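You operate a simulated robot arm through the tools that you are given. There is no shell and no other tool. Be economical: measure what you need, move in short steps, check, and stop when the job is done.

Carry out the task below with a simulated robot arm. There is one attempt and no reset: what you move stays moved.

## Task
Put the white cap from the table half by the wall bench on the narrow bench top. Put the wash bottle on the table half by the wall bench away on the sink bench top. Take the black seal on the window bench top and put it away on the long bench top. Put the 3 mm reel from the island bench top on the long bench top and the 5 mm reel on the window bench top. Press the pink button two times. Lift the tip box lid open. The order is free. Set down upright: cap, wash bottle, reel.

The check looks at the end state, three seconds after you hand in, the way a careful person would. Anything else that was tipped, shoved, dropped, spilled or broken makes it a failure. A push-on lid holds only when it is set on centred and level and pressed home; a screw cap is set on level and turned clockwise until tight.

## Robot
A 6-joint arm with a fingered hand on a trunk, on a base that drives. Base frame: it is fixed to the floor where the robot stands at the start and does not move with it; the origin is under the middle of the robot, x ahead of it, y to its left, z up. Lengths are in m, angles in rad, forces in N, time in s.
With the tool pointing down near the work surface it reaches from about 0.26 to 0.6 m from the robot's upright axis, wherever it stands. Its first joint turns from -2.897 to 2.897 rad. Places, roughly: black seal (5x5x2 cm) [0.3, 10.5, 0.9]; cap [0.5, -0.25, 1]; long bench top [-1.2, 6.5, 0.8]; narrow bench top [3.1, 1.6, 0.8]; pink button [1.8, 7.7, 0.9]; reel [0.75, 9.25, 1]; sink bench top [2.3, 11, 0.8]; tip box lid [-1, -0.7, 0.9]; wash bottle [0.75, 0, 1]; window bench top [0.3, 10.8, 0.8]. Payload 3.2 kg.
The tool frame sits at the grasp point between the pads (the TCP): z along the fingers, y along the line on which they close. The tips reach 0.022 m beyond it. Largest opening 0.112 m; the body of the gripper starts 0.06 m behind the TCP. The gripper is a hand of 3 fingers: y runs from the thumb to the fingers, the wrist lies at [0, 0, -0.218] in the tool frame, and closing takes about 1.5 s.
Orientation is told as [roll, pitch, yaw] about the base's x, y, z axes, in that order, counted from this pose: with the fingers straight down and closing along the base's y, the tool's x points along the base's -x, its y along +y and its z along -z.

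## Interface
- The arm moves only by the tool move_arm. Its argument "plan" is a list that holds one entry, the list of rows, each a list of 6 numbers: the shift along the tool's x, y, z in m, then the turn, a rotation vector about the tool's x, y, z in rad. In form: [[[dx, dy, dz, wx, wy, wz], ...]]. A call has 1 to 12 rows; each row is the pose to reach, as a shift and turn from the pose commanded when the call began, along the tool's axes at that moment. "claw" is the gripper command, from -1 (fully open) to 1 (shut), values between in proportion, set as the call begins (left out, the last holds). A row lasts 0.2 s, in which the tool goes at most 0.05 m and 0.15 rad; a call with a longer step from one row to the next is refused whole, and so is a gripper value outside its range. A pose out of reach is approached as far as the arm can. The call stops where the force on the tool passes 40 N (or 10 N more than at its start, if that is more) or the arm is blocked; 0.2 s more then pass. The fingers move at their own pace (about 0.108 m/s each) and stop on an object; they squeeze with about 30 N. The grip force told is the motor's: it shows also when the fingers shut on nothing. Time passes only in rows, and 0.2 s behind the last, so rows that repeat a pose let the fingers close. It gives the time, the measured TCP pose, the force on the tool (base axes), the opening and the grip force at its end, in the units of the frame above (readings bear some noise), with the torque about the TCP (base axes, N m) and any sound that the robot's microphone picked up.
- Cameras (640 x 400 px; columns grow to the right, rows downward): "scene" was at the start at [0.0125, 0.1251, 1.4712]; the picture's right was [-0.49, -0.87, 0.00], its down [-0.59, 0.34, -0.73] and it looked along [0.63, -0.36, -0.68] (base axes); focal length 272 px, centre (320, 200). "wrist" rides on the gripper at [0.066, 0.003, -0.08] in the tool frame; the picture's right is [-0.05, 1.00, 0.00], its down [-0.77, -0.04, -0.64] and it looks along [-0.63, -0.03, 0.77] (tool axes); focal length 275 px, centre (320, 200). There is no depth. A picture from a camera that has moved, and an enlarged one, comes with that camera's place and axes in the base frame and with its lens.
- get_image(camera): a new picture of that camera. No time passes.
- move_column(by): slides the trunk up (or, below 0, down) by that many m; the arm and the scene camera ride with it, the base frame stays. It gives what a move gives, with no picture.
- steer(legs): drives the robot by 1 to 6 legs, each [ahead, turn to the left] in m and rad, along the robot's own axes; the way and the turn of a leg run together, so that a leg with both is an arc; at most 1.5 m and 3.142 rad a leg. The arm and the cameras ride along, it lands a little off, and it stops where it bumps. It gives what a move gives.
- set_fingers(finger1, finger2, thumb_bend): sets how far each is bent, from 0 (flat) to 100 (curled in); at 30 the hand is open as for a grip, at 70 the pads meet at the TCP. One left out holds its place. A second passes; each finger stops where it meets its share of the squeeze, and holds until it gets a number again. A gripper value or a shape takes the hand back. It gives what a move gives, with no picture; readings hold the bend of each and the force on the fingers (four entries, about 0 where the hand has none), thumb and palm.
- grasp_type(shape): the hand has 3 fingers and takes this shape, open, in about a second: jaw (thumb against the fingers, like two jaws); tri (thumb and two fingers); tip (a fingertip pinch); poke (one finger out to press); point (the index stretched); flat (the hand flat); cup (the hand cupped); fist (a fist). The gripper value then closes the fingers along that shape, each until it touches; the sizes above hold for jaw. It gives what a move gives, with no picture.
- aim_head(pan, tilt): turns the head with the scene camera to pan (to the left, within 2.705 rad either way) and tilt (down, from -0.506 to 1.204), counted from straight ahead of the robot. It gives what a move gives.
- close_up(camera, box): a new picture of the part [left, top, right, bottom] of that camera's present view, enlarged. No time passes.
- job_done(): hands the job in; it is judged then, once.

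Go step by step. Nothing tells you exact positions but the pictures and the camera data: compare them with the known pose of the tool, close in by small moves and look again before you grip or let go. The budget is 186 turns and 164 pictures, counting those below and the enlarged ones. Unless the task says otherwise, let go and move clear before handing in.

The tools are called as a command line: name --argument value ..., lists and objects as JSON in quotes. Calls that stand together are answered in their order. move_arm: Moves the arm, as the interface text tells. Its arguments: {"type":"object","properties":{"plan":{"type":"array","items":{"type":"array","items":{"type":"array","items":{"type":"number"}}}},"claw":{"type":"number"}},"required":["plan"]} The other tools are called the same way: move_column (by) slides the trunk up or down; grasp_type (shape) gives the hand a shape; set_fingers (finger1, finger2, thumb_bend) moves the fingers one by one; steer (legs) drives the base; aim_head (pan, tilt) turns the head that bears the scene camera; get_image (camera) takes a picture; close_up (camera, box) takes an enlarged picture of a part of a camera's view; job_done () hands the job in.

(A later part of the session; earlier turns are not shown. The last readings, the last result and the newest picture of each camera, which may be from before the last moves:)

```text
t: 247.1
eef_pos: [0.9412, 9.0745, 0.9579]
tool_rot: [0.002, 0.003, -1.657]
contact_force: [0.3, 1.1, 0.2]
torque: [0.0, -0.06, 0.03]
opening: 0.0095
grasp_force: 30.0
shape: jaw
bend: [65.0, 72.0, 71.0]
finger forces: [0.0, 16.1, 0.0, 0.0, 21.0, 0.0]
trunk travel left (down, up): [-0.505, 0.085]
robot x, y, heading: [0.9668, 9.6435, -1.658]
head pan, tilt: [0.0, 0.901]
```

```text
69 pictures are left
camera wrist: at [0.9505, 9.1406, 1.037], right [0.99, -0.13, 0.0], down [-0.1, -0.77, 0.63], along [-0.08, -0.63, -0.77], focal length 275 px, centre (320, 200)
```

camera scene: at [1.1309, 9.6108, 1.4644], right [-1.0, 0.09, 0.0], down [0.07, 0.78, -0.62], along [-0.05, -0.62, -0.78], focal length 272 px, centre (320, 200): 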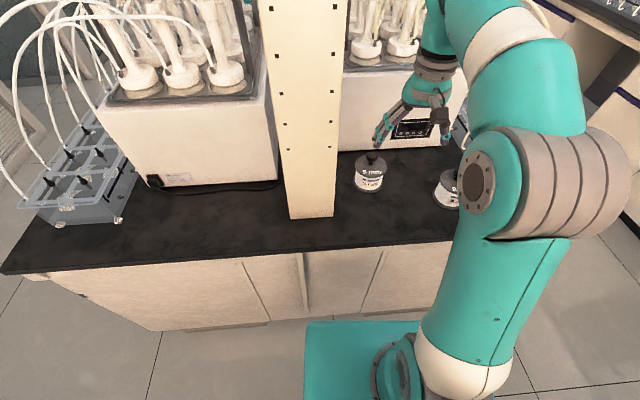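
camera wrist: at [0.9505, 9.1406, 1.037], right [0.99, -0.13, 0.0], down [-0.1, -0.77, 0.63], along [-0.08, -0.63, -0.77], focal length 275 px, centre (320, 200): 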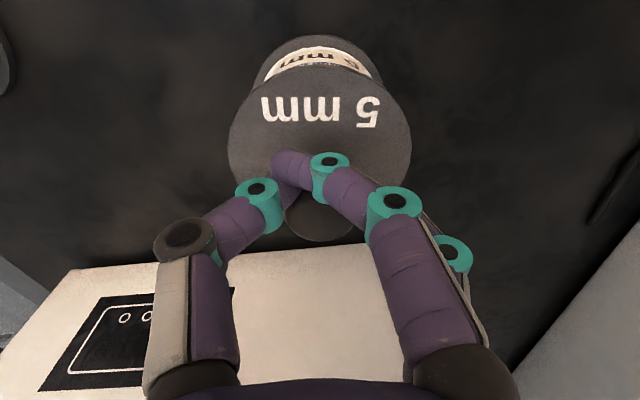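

move_arm --plan '[[[0, 0, 0, 0, 0, 0], [0, 0, 0, 0, 0, 0], [0, 0, 0, 0, 0, 0], [0, 0, 0, 0, 0, 0], [-0.004, 0, 0, 0, 0, 0], [-0.008, 0, 0, 0, 0, 0], [-0.008, 0, 0, 0, 0, 0]]]' --claw 0

move_arm --plan '[[[0, 0, 0, 0, 0, 0], [0, 0, 0, 0, 0, 0], [0, 0, 0, 0, 0, 0], [0, 0, 0, 0, 0, 0], [0, 0, 0, 0, 0, 0], [0, 0, 0, 0, 0, 0]]]' --claw 1

get_image --camera "wrist"

```text
t: 248.7
eef_pos: [0.9403, 9.0689, 0.9575]
tool_rot: [0.001, 0.003, -1.659]
contact_force: [0.4, -0.1, -0.5]
torque: [-0.01, 0.01, -0.03]
opening: 0.0554
grasp_force: 0.0
shape: jaw
bend: [72.0, 73.0, 70.0]
finger forces: [0.0, 0.0, 0.0, 0.0, 0.0, 0.1]
trunk travel left (down, up): [-0.505, 0.085]
robot x, y, heading: [0.9682, 9.641, -1.655]
head pan, tilt: [0.0, 0.901]
```

```text
t: 250.1
eef_pos: [0.9405, 9.0674, 0.9583]
tool_rot: [0.002, 0.002, -1.658]
contact_force: [-1.1, 0.1, 4.1]
torque: [-0.04, -0.07, -0.01]
opening: 0.0126
grasp_force: 29.8
shape: jaw
bend: [72.0, 72.0, 71.0]
finger forces: [0.0, 17.6, 0.1, 0.1, 22.9, 0.1]
trunk travel left (down, up): [-0.505, 0.085]
robot x, y, heading: [0.9684, 9.6443, -1.657]
head pan, tilt: [0.0, 0.901]
```

```text
68 pictures are left
camera wrist: at [0.9491, 9.134, 1.0372], right [0.99, -0.13, 0.0], down [-0.1, -0.77, 0.64], along [-0.08, -0.63, -0.77], focal length 275 px, centre (320, 200)
```

wrist: 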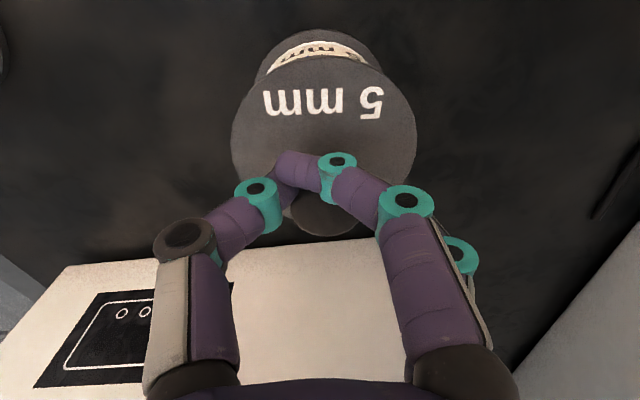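

move_arm --plan '[[[0, 0, 0, 0, 0, 0], [0, 0, 0, 0, 0, 0], [0, 0, 0, 0, 0, 0], [0, 0, 0, 0, 0, 0], [-0.004, 0, 0, 0, 0, 0], [-0.008, 0, 0, 0, 0, 0], [-0.008, 0, 0, 0, 0, 0]]]' --claw 0

get_image --camera "wrist"

move_arm --plan '[[[0, 0, 0, 0, 0, 0], [0, 0, 0, 0, 0, 0], [0, 0, 0, 0, 0, 0], [0, 0, 0, 0, 0, 0], [0, 0, 0, 0, 0, 0], [0, 0, 0, 0, 0, 0]]]' --claw 1

```text
t: 251.7
eef_pos: [0.9389, 9.0611, 0.9574]
tool_rot: [0.001, 0.001, -1.659]
contact_force: [-0.3, -0.5, 0.0]
torque: [-0.03, 0.04, -0.01]
opening: 0.0555
grasp_force: 0.0
shape: jaw
bend: [73.0, 73.0, 70.0]
finger forces: [0.0, 0.1, 0.0, 0.0, 0.0, 0.0]
trunk travel left (down, up): [-0.505, 0.085]
robot x, y, heading: [0.9713, 9.6415, -1.656]
head pan, tilt: [0.0, 0.901]
```

```text
67 pictures are left
camera wrist: at [0.9486, 9.1261, 1.0366], right [0.99, -0.13, 0.0], down [-0.1, -0.77, 0.63], along [-0.08, -0.63, -0.77], focal length 275 px, centre (320, 200)
```

wrist: 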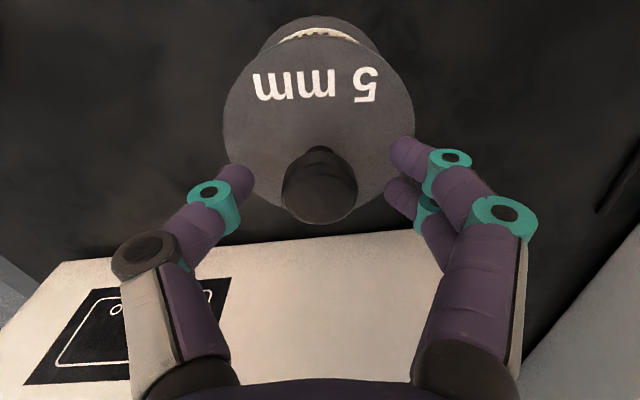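

```text
t: 253.1
eef_pos: [0.9385, 9.0604, 0.9571]
tool_rot: [0.002, 0.002, -1.659]
contact_force: [-0.5, 0.4, 0.5]
torque: [0.0, 0.03, 0.02]
opening: 0.0204
grasp_force: 30.1
shape: jaw
bend: [72.0, 73.0, 70.0]
finger forces: [12.0, 14.4, 0.1, 0.1, 26.0, 0.1]
trunk travel left (down, up): [-0.505, 0.085]
robot x, y, heading: [0.9669, 9.6419, -1.658]
head pan, tilt: [0.0, 0.901]
```

Balanced grip now. Lift a little and check.

move_arm --plan '[[[0, 0, -0.01, 0, 0, 0], [0, 0, -0.02, 0, 0, 0], [0, 0, -0.035, 0, 0, 0], [0, 0, -0.05, 0, 0, 0], [0, 0, -0.065, 0, 0, 0], [0, 0, -0.08, 0, 0, 0]]]'

get_image --camera "wrist"

```text
t: 254.5
eef_pos: [0.9523, 9.0684, 1.0319]
tool_rot: [0.003, -0.002, -1.66]
contact_force: [0.3, -0.3, -1.5]
torque: [0.0, -0.03, -0.03]
opening: 0.0205
grasp_force: 29.8
shape: jaw
bend: [72.0, 73.0, 70.0]
finger forces: [12.5, 14.9, 0.0, 0.0, 26.0, 0.1]
out of reach, approached as far as the arm can: row 5, 6
trunk travel left (down, up): [-0.505, 0.085]
robot x, y, heading: [0.9636, 9.6421, -1.659]
head pan, tilt: [0.0, 0.901]
```

```text
66 pictures are left
camera wrist: at [0.9625, 9.1343, 1.1106], right [0.99, -0.14, 0.0], down [-0.11, -0.76, 0.64], along [-0.08, -0.63, -0.77], focal length 275 px, centre (320, 200)
```

wrist: 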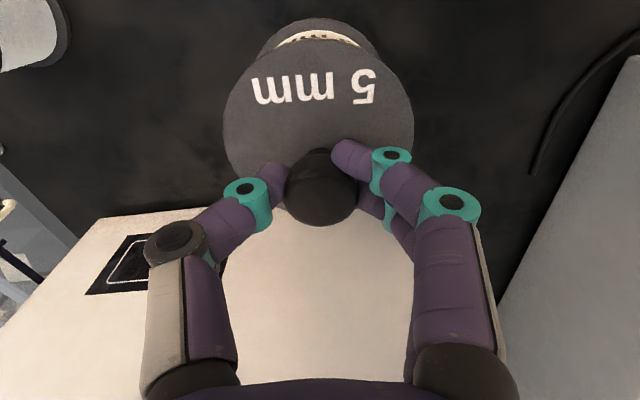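

Reel held. I retract, back off, and drive round to the free right end of the window bench.

move_arm --plan '[[[0.03, 0, 0, 0, 0, 0], [0.06, 0, -0.02, 0, 0, 0], [0.09, 0, -0.04, 0, 0, 0], [0.12, 0, -0.06, 0, 0, 0], [0.14, 0, -0.06, 0, 0, 0]]]'

steer --legs '[[-0.2, 0], [0, 1.66], [0.39, 0], [0, 1.57]]'

get_image --camera "scene"

get_image --camera "wrist"

```text
t: 255.7
eef_pos: [0.9626, 9.2045, 1.0891]
tool_rot: [0.001, 0.002, -1.658]
contact_force: [0.1, -0.6, -2.7]
torque: [-0.02, 0.0, 0.01]
opening: 0.0202
grasp_force: 30.0
shape: jaw
bend: [72.0, 73.0, 70.0]
finger forces: [12.5, 15.1, 0.0, 0.0, 26.0, 0.0]
trunk travel left (down, up): [-0.505, 0.085]
robot x, y, heading: [0.9723, 9.6414, -1.658]
head pan, tilt: [0.0, 0.901]
```

```text
t: 267.3
eef_pos: [1.3375, 10.2751, 1.0896]
tool_rot: [0.002, 0.001, 1.594]
contact_force: [1.2, -0.8, -1.7]
torque: [0.0, -0.04, 0.02]
opening: 0.0198
grasp_force: 29.8
shape: jaw
bend: [72.0, 73.0, 70.0]
finger forces: [11.2, 15.2, 0.0, 0.0, 25.9, 0.1]
trunk travel left (down, up): [-0.505, 0.085]
robot x, y, heading: [1.3826, 9.8439, 1.594]
head pan, tilt: [0.0, 0.901]
```

```text
65 pictures are left
camera scene: at [1.2168, 9.8524, 1.4644], right [1.0, 0.03, 0.0], down [0.02, -0.78, -0.62], along [-0.02, 0.62, -0.78], focal length 272 px, centre (320, 200)
```

scene: 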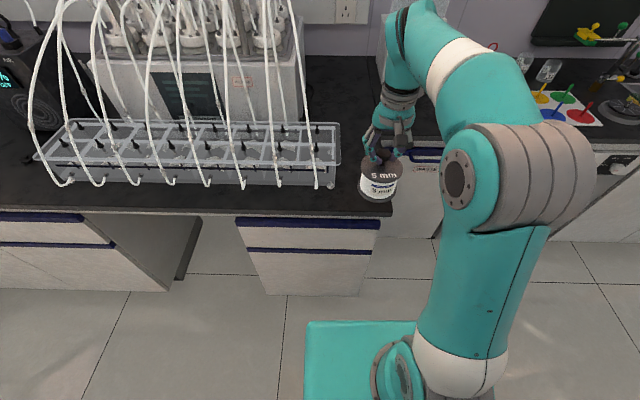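

```text
64 pictures are left
camera wrist: at [1.3357, 10.2094, 1.168], right [-1.0, 0.02, 0.0], down [0.02, 0.77, 0.63], along [0.01, 0.63, -0.77], focal length 275 px, centre (320, 200)
```

wrist: 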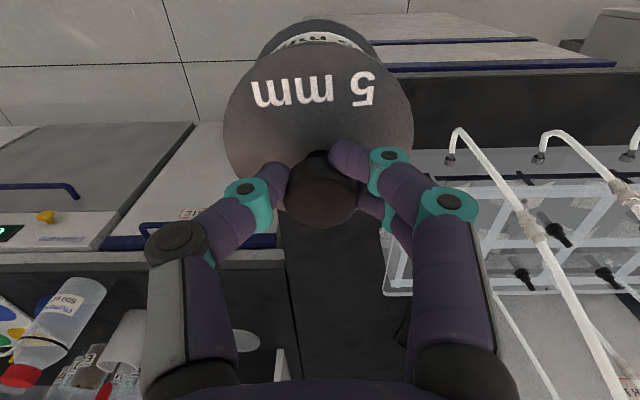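

steer --legs '[[0.08, 0]]'

move_arm --plan '[[[-0.035, 0, 0, 0, 0, 0], [-0.07, 0, 0, 0, 0, 0], [-0.07, 0, 0.04, 0, 0, 0], [-0.07, 0, 0.08, 0, 0, 0], [-0.07, 0, 0.1, 0, 0, 0], [-0.07, 0, 0.1, 0, 0, 0]]]'

close_up --camera "scene" --box '[280, 130, 440, 270]'

```text
t: 268.3
eef_pos: [1.3345, 10.3573, 1.0872]
tool_rot: [0.001, 0.003, 1.595]
contact_force: [-0.3, -0.5, -2.1]
torque: [0.0, -0.02, 0.02]
opening: 0.0199
grasp_force: 30.2
shape: jaw
bend: [72.0, 73.0, 70.0]
finger forces: [11.2, 15.2, 0.0, 0.0, 25.9, 0.0]
trunk travel left (down, up): [-0.505, 0.085]
robot x, y, heading: [1.3801, 9.9216, 1.593]
head pan, tilt: [0.0, 0.901]
```

```text
t: 269.7
eef_pos: [1.3332, 10.424, 0.9886]
tool_rot: [0.001, 0.002, 1.595]
contact_force: [-0.1, 0.2, -2.7]
torque: [0.01, -0.01, 0.0]
opening: 0.0199
grasp_force: 30.3
shape: jaw
bend: [72.0, 73.0, 70.0]
finger forces: [12.0, 15.7, 0.0, 0.0, 25.8, 0.1]
trunk travel left (down, up): [-0.505, 0.085]
robot x, y, heading: [1.3794, 9.9181, 1.597]
head pan, tilt: [0.0, 0.901]
```

```text
2.86 times, centred on (360, 200) of scene
camera zoom: at [1.2148, 9.9332, 1.4644], right [1.0, 0.03, 0.0], down [0.02, -0.78, -0.62], along [-0.02, 0.62, -0.78], focal length 778 px, centre (206, 200)
```

zoom: 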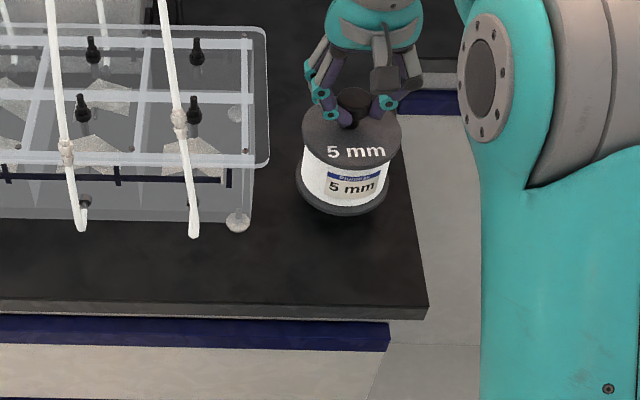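

move_arm --plan '[[[0, 0.003, 0.01, 0, 0, 0], [0, 0.003, 0.02, 0, 0, 0], [0, 0.003, 0.025, 0, 0, 0], [0, 0.003, 0.028, 0, 0, 0], [0, 0.003, 0.031, 0, 0, 0]]]'

close_up --camera "scene" --box '[280, 130, 440, 270]'

```text
t: 270.9
eef_pos: [1.3308, 10.4252, 0.9575]
tool_rot: [0.002, 0.002, 1.595]
contact_force: [0.5, -0.5, 0.6]
torque: [0.02, 0.04, -0.03]
opening: 0.0199
grasp_force: 29.4
shape: jaw
bend: [72.0, 73.0, 70.0]
finger forces: [12.5, 15.9, 0.1, 0.1, 25.9, 0.0]
trunk travel left (down, up): [-0.505, 0.085]
robot x, y, heading: [1.3806, 9.921, 1.592]
head pan, tilt: [0.0, 0.901]
```

```text
2.86 times, centred on (360, 200) of scene
camera zoom: at [1.2148, 9.933, 1.4645], right [1.0, 0.03, 0.0], down [0.02, -0.78, -0.62], along [-0.02, 0.62, -0.78], focal length 778 px, centre (206, 200)
```

zoom: 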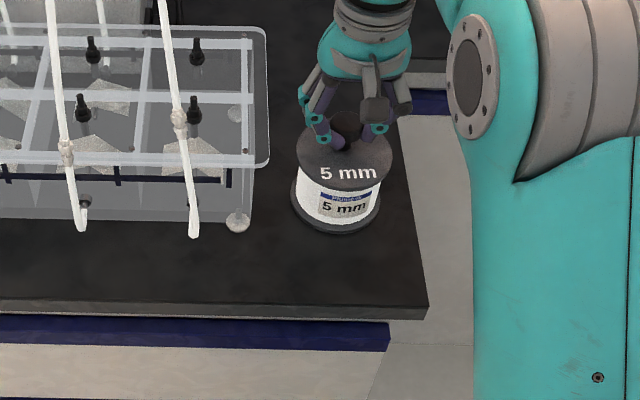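

Just touching down. Release and rise.

move_arm --plan '[[[0, 0, 0.001, 0, 0, 0], [0, 0, 0.001, 0, 0, 0], [0, 0, 0.001, 0, 0, 0], [0, 0, 0.001, 0, 0, 0], [0, 0, 0.001, 0, 0, 0], [0, 0, -0.03, 0, 0, 0], [0, 0, -0.07, 0, 0, 0], [0, 0, -0.11, 0, 0, 0], [0.04, 0, -0.14, 0, 0, 0], [0.08, 0, -0.16, 0, 0, 0]]]' --claw 0

close_up --camera "scene" --box '[280, 130, 440, 270]'

```text
t: 273.1
eef_pos: [1.3344, 10.3459, 1.1196]
tool_rot: [0.001, 0.001, 1.595]
contact_force: [-0.4, 0.6, 0.1]
torque: [0.03, -0.02, -0.02]
opening: 0.0554
grasp_force: 0.0
shape: jaw
bend: [73.0, 73.0, 70.0]
finger forces: [0.0, 0.1, 0.0, 0.0, 0.0, 0.1]
trunk travel left (down, up): [-0.505, 0.085]
robot x, y, heading: [1.3817, 9.9216, 1.598]
head pan, tilt: [0.0, 0.901]
```

```text
2.86 times, centred on (360, 200) of scene
camera zoom: at [1.2149, 9.9321, 1.4644], right [1.0, 0.03, 0.0], down [0.02, -0.78, -0.62], along [-0.02, 0.62, -0.78], focal length 778 px, centre (206, 200)
```

zoom: 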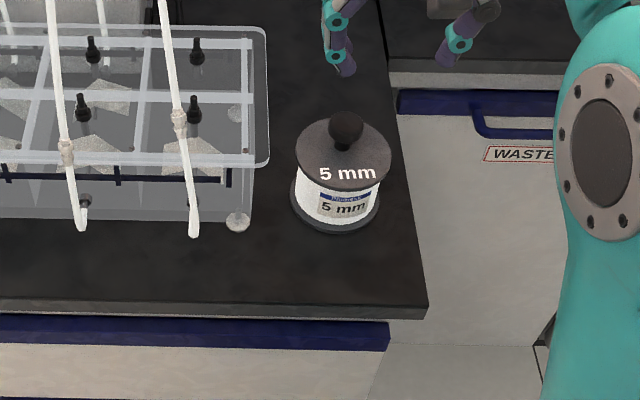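

5 mm reel is placed. Next the pink button on the island's right side; I drive there and look before turning in.

move_arm --plan '[[[0.03, -0.02, 0, 0, 0, 0], [0.06, -0.04, 0, 0, 0, 0]]]'

steer --legs '[[-0.08, 0], [0, -1.6], [0.95, 0], [0, -1.57], [1.5, 0], [0.6, 0]]'

aim_head --pan -1.3 --tilt 0.7

get_image --camera "scene"

```text
t: 273.7
eef_pos: [1.3781, 10.2881, 1.1167]
tool_rot: [0.002, 0.003, 1.595]
contact_force: [0.0, -0.6, -0.7]
torque: [0.05, 0.0, 0.0]
opening: 0.0553
grasp_force: 0.0
shape: jaw
bend: [73.0, 73.0, 70.0]
finger forces: [0.1, 0.1, 0.0, 0.0, 0.0, 0.0]
trunk travel left (down, up): [-0.505, 0.085]
robot x, y, heading: [1.3802, 9.9193, 1.596]
head pan, tilt: [0.0, 0.901]
```

```text
t: 296.6
eef_pos: [2.3951, 7.4409, 1.1154]
tool_rot: [0.002, 0.001, -1.567]
contact_force: [-0.4, -0.3, -0.5]
torque: [0.03, 0.05, 0.0]
opening: 0.0552
grasp_force: 0.0
shape: jaw
bend: [73.0, 73.0, 70.0]
finger forces: [0.0, 0.0, 0.1, 0.0, 0.0, 0.0]
trunk travel left (down, up): [-0.505, 0.085]
robot x, y, heading: [2.399, 7.8057, -1.569]
head pan, tilt: [0.0, 0.901]
```

```text
t: 298.1
eef_pos: [2.3947, 7.4412, 1.117]
tool_rot: [0.001, 0.001, -1.568]
contact_force: [0.1, 0.1, 0.4]
torque: [0.02, 0.0, -0.02]
opening: 0.0553
grasp_force: 0.0
shape: jaw
bend: [73.0, 73.0, 70.0]
finger forces: [0.1, 0.0, 0.0, 0.0, 0.0, 0.0]
trunk travel left (down, up): [-0.505, 0.085]
robot x, y, heading: [2.4023, 7.8071, -1.561]
head pan, tilt: [-1.3, 0.7]
```

```text
60 pictures are left
camera scene: at [2.4837, 7.8453, 1.4806], right [-0.27, 0.96, 0.0], down [0.62, 0.18, -0.76], along [-0.74, -0.21, -0.64], focal length 272 px, centre (320, 200)
```

scene: 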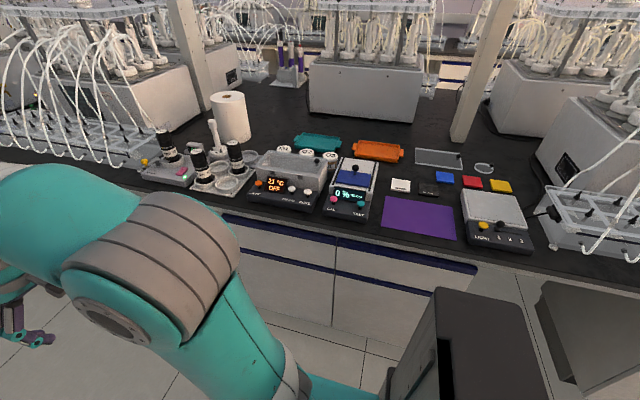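

close_up --camera "scene" --box '[130, 140, 390, 230]'

close_up --camera "scene" --box '[315, 150, 395, 225]'

```text
2.46 times, centred on (260, 185) of scene
camera zoom: at [2.4837, 7.8453, 1.4806], right [-0.27, 0.96, 0.0], down [0.62, 0.18, -0.76], along [-0.74, -0.21, -0.64], focal length 670 px, centre (468, 237)
```

zoom: 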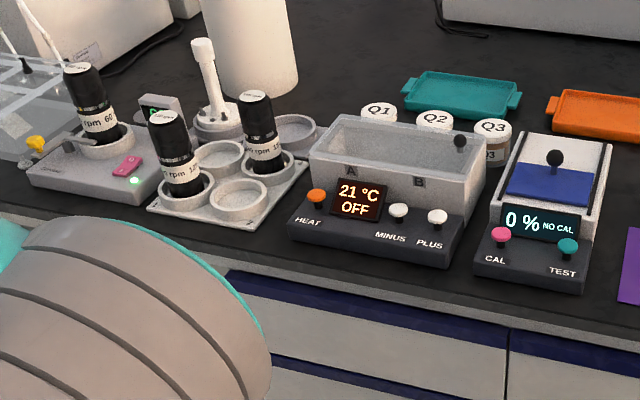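

```text
5.33 times, centred on (355, 188) of scene
camera zoom: at [2.4837, 7.8453, 1.4806], right [-0.27, 0.96, 0.0], down [0.62, 0.18, -0.76], along [-0.74, -0.21, -0.64], focal length 1452 px, centre (133, 267)
```

zoom: 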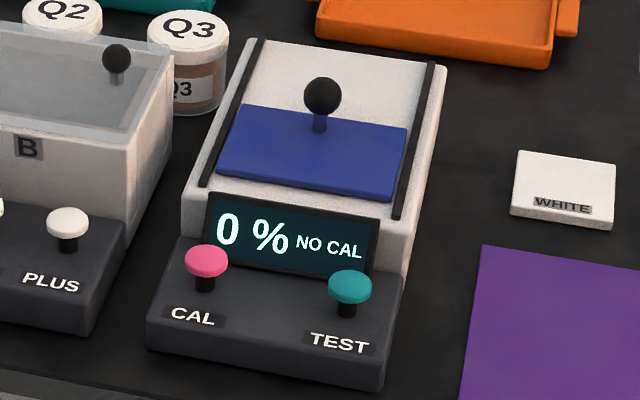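

The pink mushroom button is "CAL" at about (1.796, 7.698). I turn to face it and take the poke shape.

steer --legs '[[0, -1.575], [0.09, 0]]'

grasp_type --shape "poke"

get_image --camera "wrist"

```text
t: 303.0
eef_pos: [1.9401, 7.8117, 1.116]
tool_rot: [0.003, 0.001, -3.137]
contact_force: [0.2, 0.3, -0.8]
torque: [-0.01, -0.02, 0.0]
opening: 0.0554
grasp_force: 0.1
shape: jaw
bend: [73.0, 73.0, 70.0]
finger forces: [0.1, 0.0, 0.1, 0.0, 0.1, 0.1]
trunk travel left (down, up): [-0.505, 0.085]
robot x, y, heading: [2.3099, 7.8048, -3.139]
head pan, tilt: [-1.3, 0.7]
```

```text
t: 303.9
eef_pos: [1.9414, 7.8111, 1.1171]
tool_rot: [0.002, 0.003, -3.138]
contact_force: [-0.3, -0.2, 0.4]
torque: [-0.02, -0.03, -0.01]
opening: 0.0003
grasp_force: 0.0
shape: poke
bend: [100.0, 100.0, 46.0]
finger forces: [0.0, 0.0, 0.0, 0.0, 0.0, 0.0]
trunk travel left (down, up): [-0.505, 0.085]
robot x, y, heading: [2.3076, 7.8052, -3.141]
head pan, tilt: [-1.3, 0.7]
```

```text
57 pictures are left
camera wrist: at [2.0071, 7.8092, 1.1956], right [-0.04, -1.0, 0.0], down [-0.77, 0.03, 0.63], along [-0.63, 0.03, -0.77], focal length 275 px, centre (320, 200)
```

wrist: 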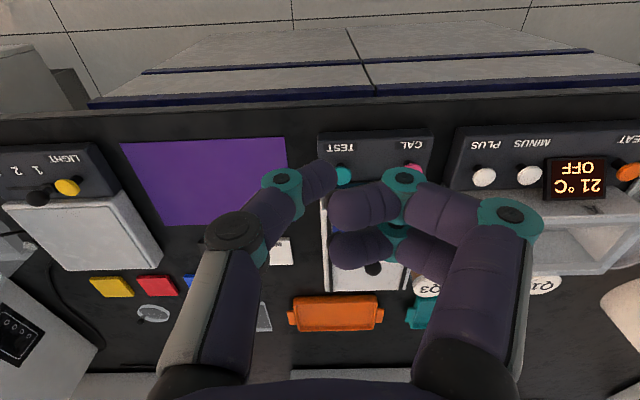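

move_arm --plan '[[[-0.034, 0.028, 0, 0, 0, 0], [-0.068, 0.056, 0, 0, 0, 0], [-0.102, 0.084, 0, 0, 0, 0], [-0.135, 0.111, 0, 0, 0, 0], [-0.135, 0.111, 0.04, 0, 0, 0], [-0.135, 0.111, 0.08, 0, 0, 0], [-0.135, 0.111, 0.11, 0, 0, 0], [-0.135, 0.111, 0.11, 0, 0, 0]]]'

aim_head --pan 0.25 --tilt 0.9

get_image --camera "wrist"

close_up --camera "scene" --box '[240, 100, 440, 260]'

```text
t: 305.7
eef_pos: [1.808, 7.6989, 1.0067]
tool_rot: [0.001, 0.001, -3.137]
contact_force: [-0.9, 0.1, -0.3]
torque: [-0.03, 0.0, -0.01]
opening: 0.0
grasp_force: 0.3
shape: poke
bend: [100.0, 100.0, 46.0]
finger forces: [0.0, 0.1, 0.0, 0.0, 0.0, 0.1]
trunk travel left (down, up): [-0.505, 0.085]
robot x, y, heading: [2.3067, 7.8089, -3.136]
head pan, tilt: [-1.3, 0.7]
```

```text
t: 307.4
eef_pos: [1.8083, 7.699, 1.0065]
tool_rot: [0.002, 0.002, -3.138]
contact_force: [0.7, 0.5, -0.4]
torque: [-0.01, 0.03, -0.04]
opening: 0.0
grasp_force: 0.0
shape: poke
bend: [100.0, 100.0, 46.0]
finger forces: [0.0, 0.0, 0.0, 0.0, 0.0, 0.0]
trunk travel left (down, up): [-0.505, 0.085]
robot x, y, heading: [2.3083, 7.809, -3.136]
head pan, tilt: [0.25, 0.901]
```

```text
56 pictures are left
camera wrist: at [1.8744, 7.6963, 1.0857], right [-0.04, -1.0, 0.0], down [-0.77, 0.03, 0.63], along [-0.63, 0.03, -0.77], focal length 275 px, centre (320, 200)
```

wrist: 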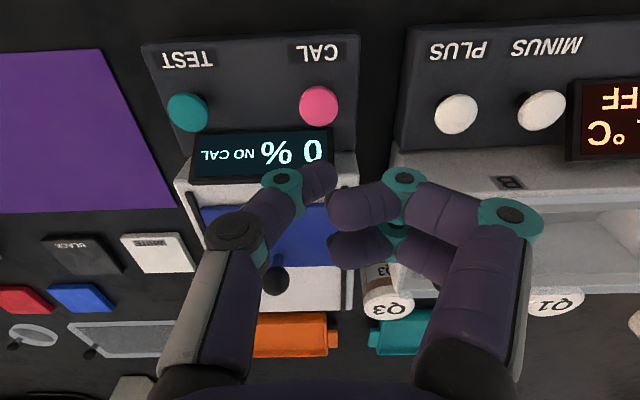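

```text
2.50 times, centred on (340, 180) of scene
camera zoom: at [2.296, 7.6227, 1.4645], right [-0.25, 0.97, 0.0], down [0.76, 0.2, -0.62], along [-0.6, -0.16, -0.78], focal length 681 px, centre (270, 250)
```

zoom: 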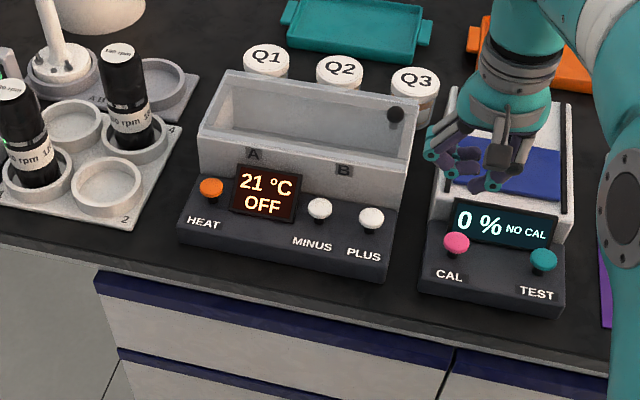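

close_up --camera "scene" --box '[390, 130, 470, 210]'

```text
5.00 times, centred on (430, 170) of scene
camera zoom: at [2.296, 7.6227, 1.4645], right [-0.25, 0.97, 0.0], down [0.76, 0.2, -0.62], along [-0.6, -0.16, -0.78], focal length 1361 px, centre (-230, 350)
```

zoom: 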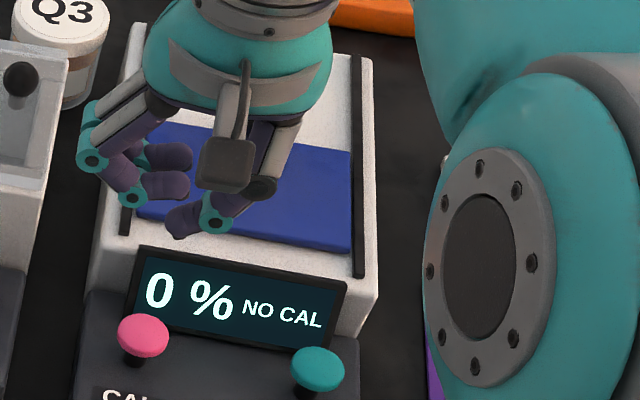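

Thumb tip points straight at the button. I descend carefully.

move_arm --plan '[[[0, -0.001, 0.03, 0, 0, 0], [0, -0.001, 0.06, 0, 0, 0], [0, -0.001, 0.07, 0, 0, 0], [0, -0.001, 0.076, 0, 0, 0], [0, -0.001, 0.08, 0, 0, 0]]]'

close_up --camera "scene" --box '[380, 140, 480, 220]'

```text
t: 308.6
eef_pos: [1.8062, 7.7029, 0.9259]
tool_rot: [0.0, 0.001, -3.137]
contact_force: [0.8, -0.4, 0.2]
torque: [-0.04, 0.02, 0.03]
opening: 0.0001
grasp_force: 0.0
shape: poke
bend: [100.0, 100.0, 46.0]
finger forces: [0.0, 0.0, 0.0, 0.0, 1.0, 0.1]
trunk travel left (down, up): [-0.505, 0.085]
robot x, y, heading: [2.3086, 7.8065, -3.138]
head pan, tilt: [0.25, 0.901]
```

```text
5.00 times, centred on (430, 180) of scene
camera zoom: at [2.2961, 7.6226, 1.4645], right [-0.25, 0.97, 0.0], down [0.76, 0.2, -0.62], along [-0.6, -0.16, -0.78], focal length 1361 px, centre (-230, 300)
```

zoom: 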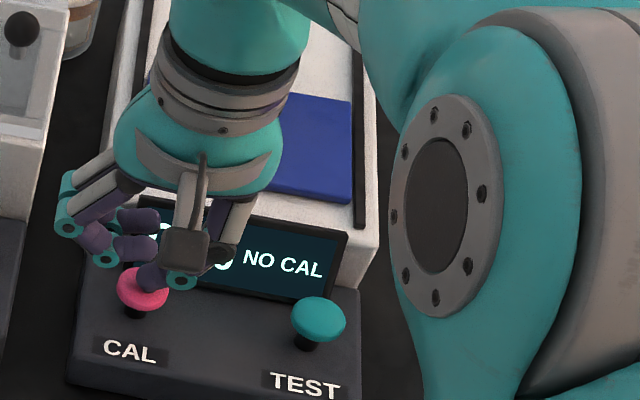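

move_arm --plan '[[[0.002, 0.002, 0.002, 0, 0, 0], [0.002, 0.002, 0.004, 0, 0, 0], [0.002, 0.002, 0.006, 0, 0, 0]]]'

close_up --camera "scene" --box '[380, 140, 480, 220]'

```text
t: 309.4
eef_pos: [1.8086, 7.6987, 0.9203]
tool_rot: [0.003, 0.0, -3.138]
contact_force: [0.8, 1.1, 1.7]
torque: [0.0, -0.03, 0.0]
opening: 0.0
grasp_force: 0.1
shape: poke
bend: [100.0, 100.0, 46.0]
finger forces: [0.0, 0.0, 0.1, 0.0, 2.3, 0.0]
trunk travel left (down, up): [-0.505, 0.085]
robot x, y, heading: [2.3063, 7.8089, -3.137]
head pan, tilt: [0.25, 0.901]
```

```text
5.00 times, centred on (430, 180) of scene
camera zoom: at [2.2962, 7.6228, 1.4645], right [-0.25, 0.97, 0.0], down [0.76, 0.2, -0.62], along [-0.6, -0.16, -0.78], focal length 1361 px, centre (-230, 300)
```

zoom: 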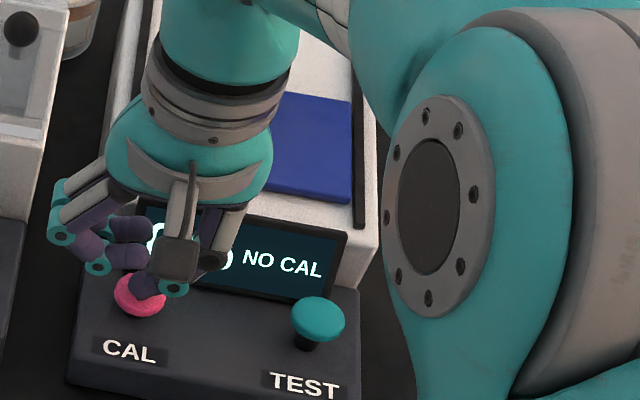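

move_arm --plan '[[[0, 0, 0.002, 0, 0, 0], [0, 0, 0.004, 0, 0, 0], [0, 0, 0.006, 0, 0, 0]]]'

```text
t: 310.1
eef_pos: [1.8088, 7.6995, 0.9155]
tool_rot: [0.002, 0.001, -3.138]
contact_force: [-0.9, -0.5, 3.8]
torque: [0.03, 0.04, -0.04]
opening: 0.0
grasp_force: 0.0
shape: poke
bend: [100.0, 100.0, 46.0]
finger forces: [0.1, 0.0, 0.0, 0.0, 3.4, 0.1]
trunk travel left (down, up): [-0.505, 0.085]
robot x, y, heading: [2.3045, 7.8065, -3.133]
head pan, tilt: [0.25, 0.901]
heard: click
```

Click heard. I release fully (up 2.5 cm) and press once more.

move_arm --plan '[[[0, 0, -0.01, 0, 0, 0], [0, 0, -0.025, 0, 0, 0], [0, 0, -0.025, 0, 0, 0], [0, 0, -0.025, 0, 0, 0]]]'

close_up --camera "scene" --box '[380, 140, 480, 220]'

move_arm --plan '[[[0, 0, 0.015, 0, 0, 0], [0, 0, 0.019, 0, 0, 0], [0, 0, 0.022, 0, 0, 0], [0, 0, 0.025, 0, 0, 0], [0, 0, 0.026, 0, 0, 0]]]'

```text
t: 311.1
eef_pos: [1.8094, 7.6974, 0.9382]
tool_rot: [0.003, 0.002, -3.137]
contact_force: [-0.1, 0.6, 0.4]
torque: [-0.01, -0.02, 0.0]
opening: 0.0
grasp_force: 0.1
shape: poke
bend: [100.0, 100.0, 46.0]
finger forces: [0.0, 0.0, 0.0, 0.0, 0.0, 0.0]
trunk travel left (down, up): [-0.505, 0.085]
robot x, y, heading: [2.3085, 7.8087, -3.134]
head pan, tilt: [0.25, 0.901]
```

```text
5.00 times, centred on (430, 180) of scene
camera zoom: at [2.296, 7.6226, 1.4644], right [-0.25, 0.97, 0.0], down [0.76, 0.2, -0.62], along [-0.6, -0.16, -0.78], focal length 1361 px, centre (-230, 300)
```

zoom: 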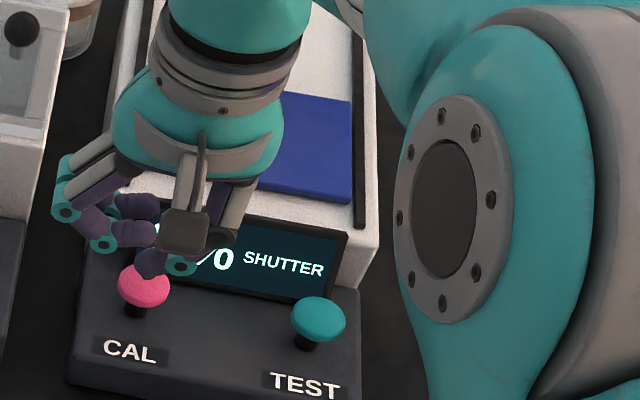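

```text
t: 312.4
eef_pos: [1.8094, 7.6993, 0.9131]
tool_rot: [0.001, 0.001, -3.139]
contact_force: [2.2, 1.0, 7.1]
torque: [0.02, -0.04, -0.02]
opening: 0.0
grasp_force: 0.1
shape: poke
bend: [100.0, 100.0, 46.0]
finger forces: [0.1, 0.0, 0.1, 0.0, 6.7, 0.1]
trunk travel left (down, up): [-0.505, 0.085]
robot x, y, heading: [2.3096, 7.8059, -3.138]
head pan, tilt: [0.25, 0.901]
heard: click
```

Second click heard. I withdraw, restore the jaw shape, and drive round to the black seal on the window bench.

move_arm --plan '[[[0, 0, -0.04, 0, 0, 0], [0, 0, -0.09, 0, 0, 0], [0, 0, -0.14, 0, 0, 0], [0.03, -0.02, -0.18, 0, 0, 0], [0.07, -0.05, -0.19, 0, 0, 0], [0.1, -0.08, -0.19, 0, 0, 0], [0.13, -0.1, -0.19, 0, 0, 0]]]'

close_up --camera "scene" --box '[240, 100, 480, 260]'

grasp_type --shape "jaw"

steer --legs '[[0, -1.57], [1.5, 0], [0.53, 0], [0, 1.57], [1.5, 0], [0.38, 0]]'

aim_head --pan -1.4 --tilt 0.8

get_image --camera "scene"

```text
refused: row 4 steps farther than a row can; nothing moved
```

```text
2.50 times, centred on (360, 180) of scene
camera zoom: at [2.2969, 7.6229, 1.4646], right [-0.25, 0.97, 0.0], down [0.76, 0.2, -0.62], along [-0.6, -0.16, -0.78], focal length 681 px, centre (220, 250)
```

zoom: 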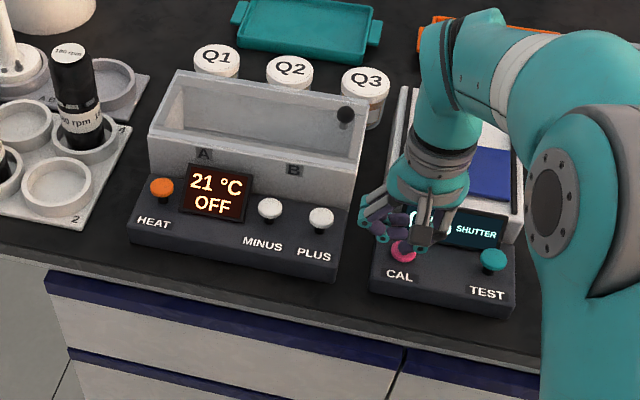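

```text
t: 313.2
eef_pos: [1.8096, 7.6996, 0.9132]
tool_rot: [0.0, 0.003, -3.138]
contact_force: [0.2, -0.7, -0.1]
torque: [0.03, -0.02, -0.02]
opening: 0.1121
grasp_force: 0.0
shape: jaw
bend: [30.0, 30.0, 30.0]
finger forces: [0.0, 0.1, 0.0, 0.0, 0.1, 0.1]
trunk travel left (down, up): [-0.505, 0.085]
robot x, y, heading: [2.3063, 7.8066, -3.134]
head pan, tilt: [0.25, 0.901]
```

```text
t: 339.7
eef_pos: [-0.0198, 9.6692, 0.9129]
tool_rot: [0.004, 0.002, -3.137]
contact_force: [-0.6, 0.2, 0.5]
torque: [0.01, 0.01, 0.01]
opening: 0.112
grasp_force: 0.0
shape: jaw
bend: [30.0, 30.0, 30.0]
finger forces: [0.0, 0.0, 0.0, 0.0, 0.0, 0.1]
trunk travel left (down, up): [-0.505, 0.085]
robot x, y, heading: [0.4777, 9.7762, -3.138]
head pan, tilt: [0.25, 0.901]
heard: click
```

```text
t: 341.4
eef_pos: [-0.0191, 9.6692, 0.913]
tool_rot: [0.001, 0.001, -3.138]
contact_force: [0.6, 0.0, 0.2]
torque: [0.04, -0.03, -0.01]
opening: 0.1121
grasp_force: 0.1
shape: jaw
bend: [30.0, 30.0, 30.0]
finger forces: [0.0, 0.1, 0.0, 0.0, 0.0, 0.1]
trunk travel left (down, up): [-0.505, 0.085]
robot x, y, heading: [0.475, 9.7791, -3.135]
head pan, tilt: [-1.4, 0.799]
```

```text
49 pictures are left
camera scene: at [0.5266, 9.6904, 1.4724], right [0.98, 0.18, 0.0], down [0.13, -0.71, -0.7], along [-0.12, 0.69, -0.72], focal length 272 px, centre (320, 200)
```

scene: 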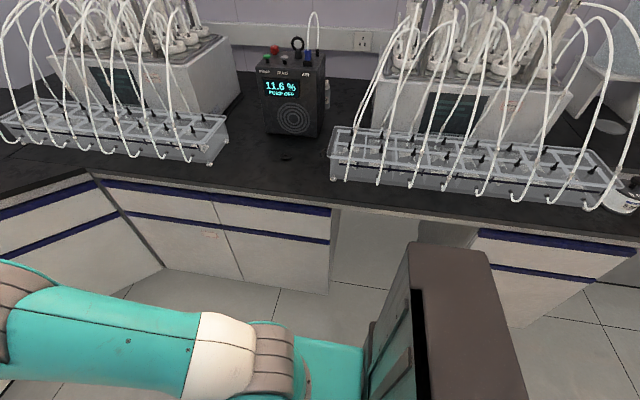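

The retreat row was refused, so the hand was still low when the base turned and a click was heard. I raise the hand now and go back to inspect the meter area.

move_arm --plan '[[[0, 0, -0.04, 0, 0, 0], [0, 0, -0.08, 0, 0, 0], [0.02, 0, -0.12, 0, 0, 0], [0.05, -0.02, -0.15, 0, 0, 0], [0.08, -0.05, -0.17, 0, 0, 0], [0.11, -0.08, -0.18, 0, 0, 0], [0.13, -0.1, -0.19, 0, 0, 0]]]'

steer --legs '[[0, 3.13], [1.5, 0], [0.38, 0], [0, -1.57], [1.5, 0], [0.5, 0]]'

aim_head --pan -1.3 --tilt 0.7

get_image --camera "scene"

close_up --camera "scene" --box '[130, 140, 390, 230]'

```text
t: 343.0
eef_pos: [0.1104, 9.7693, 1.1032]
tool_rot: [0.002, 0.002, -3.138]
contact_force: [0.5, 1.2, 0.5]
torque: [0.03, 0.0, 0.04]
opening: 0.1122
grasp_force: 0.0
shape: jaw
bend: [30.0, 30.0, 30.0]
finger forces: [0.0, 0.0, 0.1, 0.0, 0.0, 0.1]
trunk travel left (down, up): [-0.505, 0.085]
robot x, y, heading: [0.4782, 9.779, -3.136]
head pan, tilt: [-1.4, 0.799]
```

```text
t: 372.8
eef_pos: [2.358, 7.315, 1.1023]
tool_rot: [0.002, 0.002, -1.529]
contact_force: [0.4, -0.6, 0.1]
torque: [0.03, -0.03, -0.04]
opening: 0.1121
grasp_force: 0.1
shape: jaw
bend: [30.0, 30.0, 30.0]
finger forces: [0.0, 0.0, 0.0, 0.1, 0.0, 0.0]
trunk travel left (down, up): [-0.505, 0.085]
robot x, y, heading: [2.3373, 7.6788, -1.524]
head pan, tilt: [-1.4, 0.799]
```

```text
t: 373.5
eef_pos: [2.3588, 7.3141, 1.1023]
tool_rot: [0.002, 0.002, -1.528]
contact_force: [1.1, -0.3, -0.5]
torque: [-0.01, 0.01, 0.0]
opening: 0.1119
grasp_force: 0.1
shape: jaw
bend: [30.0, 30.0, 30.0]
finger forces: [0.1, 0.0, 0.1, 0.1, 0.0, 0.0]
trunk travel left (down, up): [-0.505, 0.085]
robot x, y, heading: [2.3385, 7.6829, -1.528]
head pan, tilt: [-1.3, 0.7]
```

```text
48 pictures are left
camera scene: at [2.4202, 7.7251, 1.4806], right [-0.31, 0.95, 0.0], down [0.61, 0.2, -0.76], along [-0.73, -0.24, -0.64], focal length 272 px, centre (320, 200)
```

scene: 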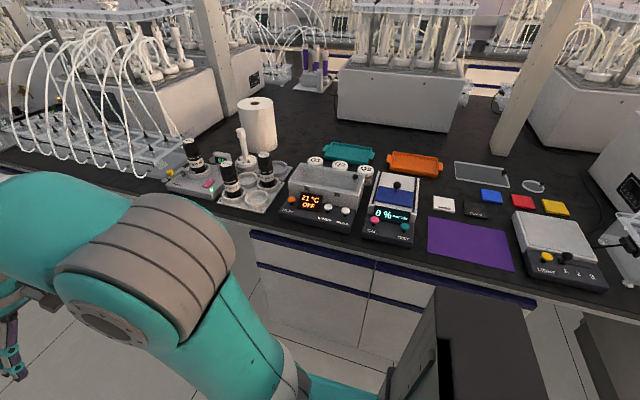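

```text
2.46 times, centred on (260, 185) of scene
camera zoom: at [2.4202, 7.7251, 1.4806], right [-0.31, 0.95, 0.0], down [0.61, 0.2, -0.76], along [-0.73, -0.24, -0.64], focal length 670 px, centre (468, 237)
```

zoom: 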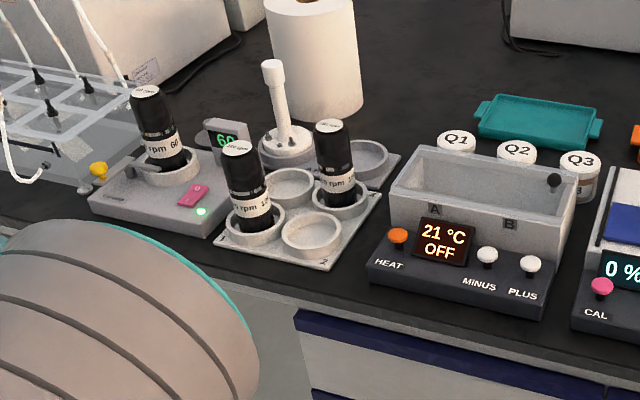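

The devices look unchanged and in place. I take one closer look at the white stemmed piece here, which resembles the cap I moved, and the CAL meter.

close_up --camera "scene" --box '[210, 115, 300, 220]'

close_up --camera "scene" --box '[350, 160, 450, 245]'

```text
3.81 times, centred on (255, 168) of scene
camera zoom: at [2.4202, 7.7251, 1.4806], right [-0.31, 0.95, 0.0], down [0.61, 0.2, -0.76], along [-0.73, -0.24, -0.64], focal length 1037 px, centre (568, 324)
```

zoom: 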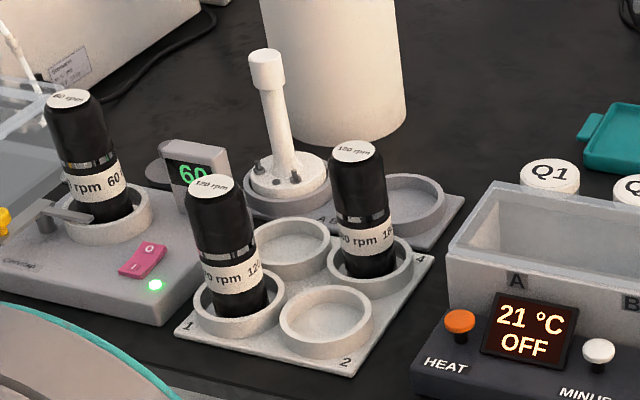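

```text
4.71 times, centred on (400, 202) of scene
camera zoom: at [2.4202, 7.7251, 1.4806], right [-0.31, 0.95, 0.0], down [0.61, 0.2, -0.76], along [-0.73, -0.24, -0.64], focal length 1281 px, centre (-56, 188)
```

zoom: 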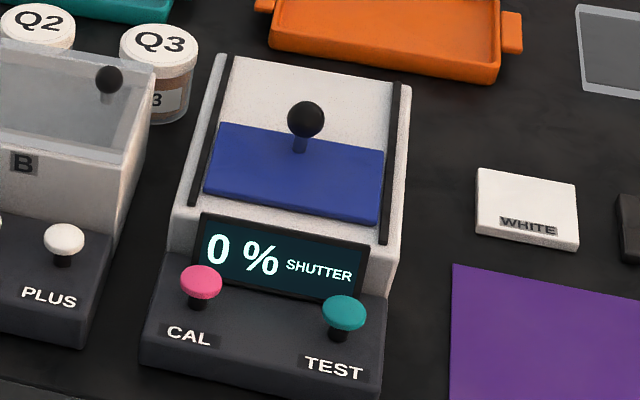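

Everything there stands as before. I return to the window bench for the seal.

steer --legs '[[0, 3.1], [1.5, 0], [0.65, 0], [0, 1.57], [1.5, 0], [0.45, 0]]'

steer --legs '[[0, -1.57]]'

aim_head --pan 0.0 --tilt 0.8

get_image --camera "scene"

```text
t: 404.6
eef_pos: [-0.0446, 9.8698, 1.1034]
tool_rot: [0.002, 0.001, 3.087]
contact_force: [-0.3, -0.3, -1.0]
torque: [-0.01, 0.04, 0.0]
opening: 0.1119
grasp_force: 0.2
shape: jaw
bend: [30.0, 30.0, 30.0]
finger forces: [0.0, 0.0, 0.1, 0.0, 0.0, 0.0]
trunk travel left (down, up): [-0.505, 0.085]
robot x, y, heading: [0.3231, 9.8531, 3.089]
head pan, tilt: [-1.3, 0.7]
```

```text
t: 408.8
eef_pos: [0.3377, 10.2269, 1.1026]
tool_rot: [0.001, 0.002, 1.526]
contact_force: [0.5, 0.2, -0.3]
torque: [-0.03, 0.01, 0.02]
opening: 0.112
grasp_force: 0.1
shape: jaw
bend: [30.0, 30.0, 30.0]
finger forces: [0.0, 0.1, 0.0, 0.1, 0.0, 0.1]
trunk travel left (down, up): [-0.505, 0.085]
robot x, y, heading: [0.3251, 9.8571, 1.534]
head pan, tilt: [-1.3, 0.7]
```

```text
t: 410.2
eef_pos: [0.3361, 10.2254, 1.1033]
tool_rot: [0.002, 0.002, 1.528]
contact_force: [0.2, -0.5, 0.1]
torque: [0.0, -0.01, -0.01]
opening: 0.1121
grasp_force: 0.1
shape: jaw
bend: [30.0, 30.0, 30.0]
finger forces: [0.0, 0.2, 0.1, 0.0, 0.0, 0.0]
trunk travel left (down, up): [-0.505, 0.085]
robot x, y, heading: [0.3237, 9.8556, 1.531]
head pan, tilt: [0.0, 0.799]
```

```text
44 pictures are left
camera scene: at [0.1618, 9.8836, 1.4724], right [1.0, -0.04, 0.0], down [-0.03, -0.72, -0.7], along [0.03, 0.7, -0.72], focal length 272 px, centre (320, 200)
```

scene: 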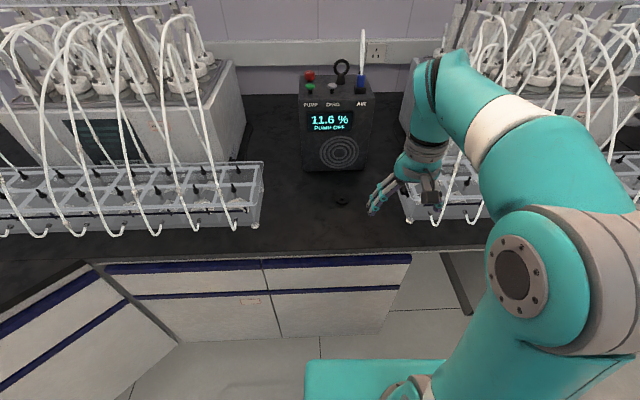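

Seal sits in the gap at about (0.258, 10.486). I shift the hand left, drive in a little, and view from the wrist.

move_arm --plan '[[[0, 0.035, 0, 0, 0, 0], [0, 0.07, 0, 0, 0, 0]]]'

steer --legs '[[0.06, 0]]'

move_arm --plan '[[[-0.04, 0, 0, 0, 0, 0], [-0.08, 0, 0, 0, 0, 0], [-0.12, 0, 0, 0, 0, 0], [-0.15, 0, 0.02, 0, 0, 0], [-0.15, 0, 0.06, 0, 0, 0], [-0.15, 0, 0.1, 0, 0, 0], [-0.15, 0, 0.13, 0, 0, 0]]]'

get_image --camera "wrist"

```text
t: 410.8
eef_pos: [0.2667, 10.227, 1.1033]
tool_rot: [0.002, 0.001, 1.527]
contact_force: [-0.4, -1.2, -1.0]
torque: [0.01, 0.04, 0.03]
opening: 0.1121
grasp_force: 0.2
shape: jaw
bend: [30.0, 30.0, 30.0]
finger forces: [0.0, 0.0, 0.0, 0.0, 0.1, 0.1]
trunk travel left (down, up): [-0.505, 0.085]
robot x, y, heading: [0.3224, 9.857, 1.535]
head pan, tilt: [0.0, 0.799]
```

```text
t: 411.8
eef_pos: [0.2689, 10.2896, 1.103]
tool_rot: [0.001, 0.002, 1.528]
contact_force: [-0.5, -0.5, -0.1]
torque: [0.01, 0.0, -0.02]
opening: 0.1118
grasp_force: 0.1
shape: jaw
bend: [30.0, 30.0, 30.0]
finger forces: [0.0, 0.0, 0.0, 0.0, 0.0, 0.1]
trunk travel left (down, up): [-0.505, 0.085]
robot x, y, heading: [0.3287, 9.9163, 1.532]
head pan, tilt: [0.0, 0.799]
```

```text
t: 413.4
eef_pos: [0.2746, 10.4359, 0.9709]
tool_rot: [0.001, 0.002, 1.527]
contact_force: [0.2, -0.5, -0.5]
torque: [0.01, 0.0, 0.0]
opening: 0.1118
grasp_force: 0.1
shape: jaw
bend: [30.0, 30.0, 30.0]
finger forces: [0.0, 0.1, 0.0, 0.0, 0.1, 0.0]
trunk travel left (down, up): [-0.505, 0.085]
robot x, y, heading: [0.3264, 9.9159, 1.525]
head pan, tilt: [0.0, 0.799]
```

```text
43 pictures are left
camera wrist: at [0.2688, 10.3704, 1.0507], right [-1.0, 0.09, 0.0], down [0.07, 0.77, 0.63], along [0.06, 0.63, -0.77], focal length 275 px, centre (320, 200)
```

wrist: 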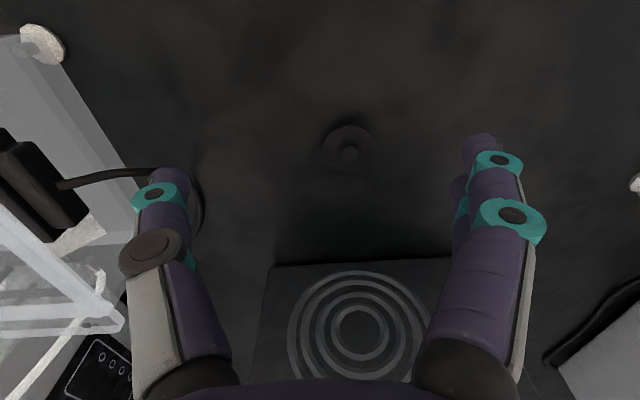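

move_arm --plan '[[[-0.023, 0.01, 0.02, 0, 0, 0], [-0.042, 0.02, 0.045, 0, 0, 0], [-0.042, 0.02, 0.075, 0, 0, 0], [-0.042, 0.02, 0.075, 0, 0, 0]]]'

get_image --camera "wrist"

```text
t: 414.4
eef_pos: [0.2565, 10.481, 0.8985]
tool_rot: [0.001, 0.001, 1.528]
contact_force: [-0.8, 0.2, -0.1]
torque: [-0.02, -0.01, 0.01]
opening: 0.1119
grasp_force: 0.0
shape: jaw
bend: [30.0, 30.0, 30.0]
finger forces: [0.0, 0.0, 0.2, 0.0, 0.0, 0.0]
trunk travel left (down, up): [-0.505, 0.085]
robot x, y, heading: [0.3276, 9.9189, 1.53]
head pan, tilt: [0.0, 0.799]
```

```text
42 pictures are left
camera wrist: at [0.2503, 10.4153, 0.9772], right [-1.0, 0.09, 0.0], down [0.07, 0.77, 0.63], along [0.06, 0.63, -0.77], focal length 275 px, centre (320, 200)
```

wrist: 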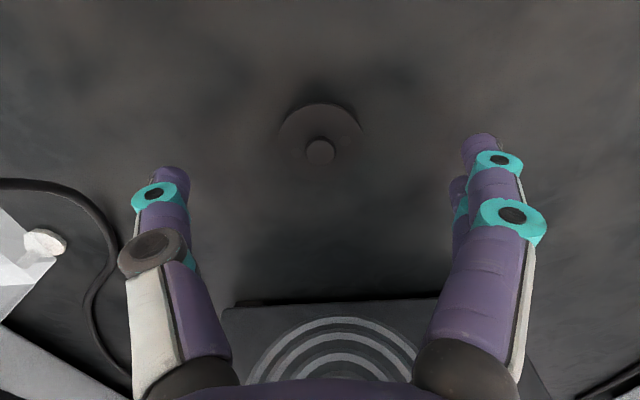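

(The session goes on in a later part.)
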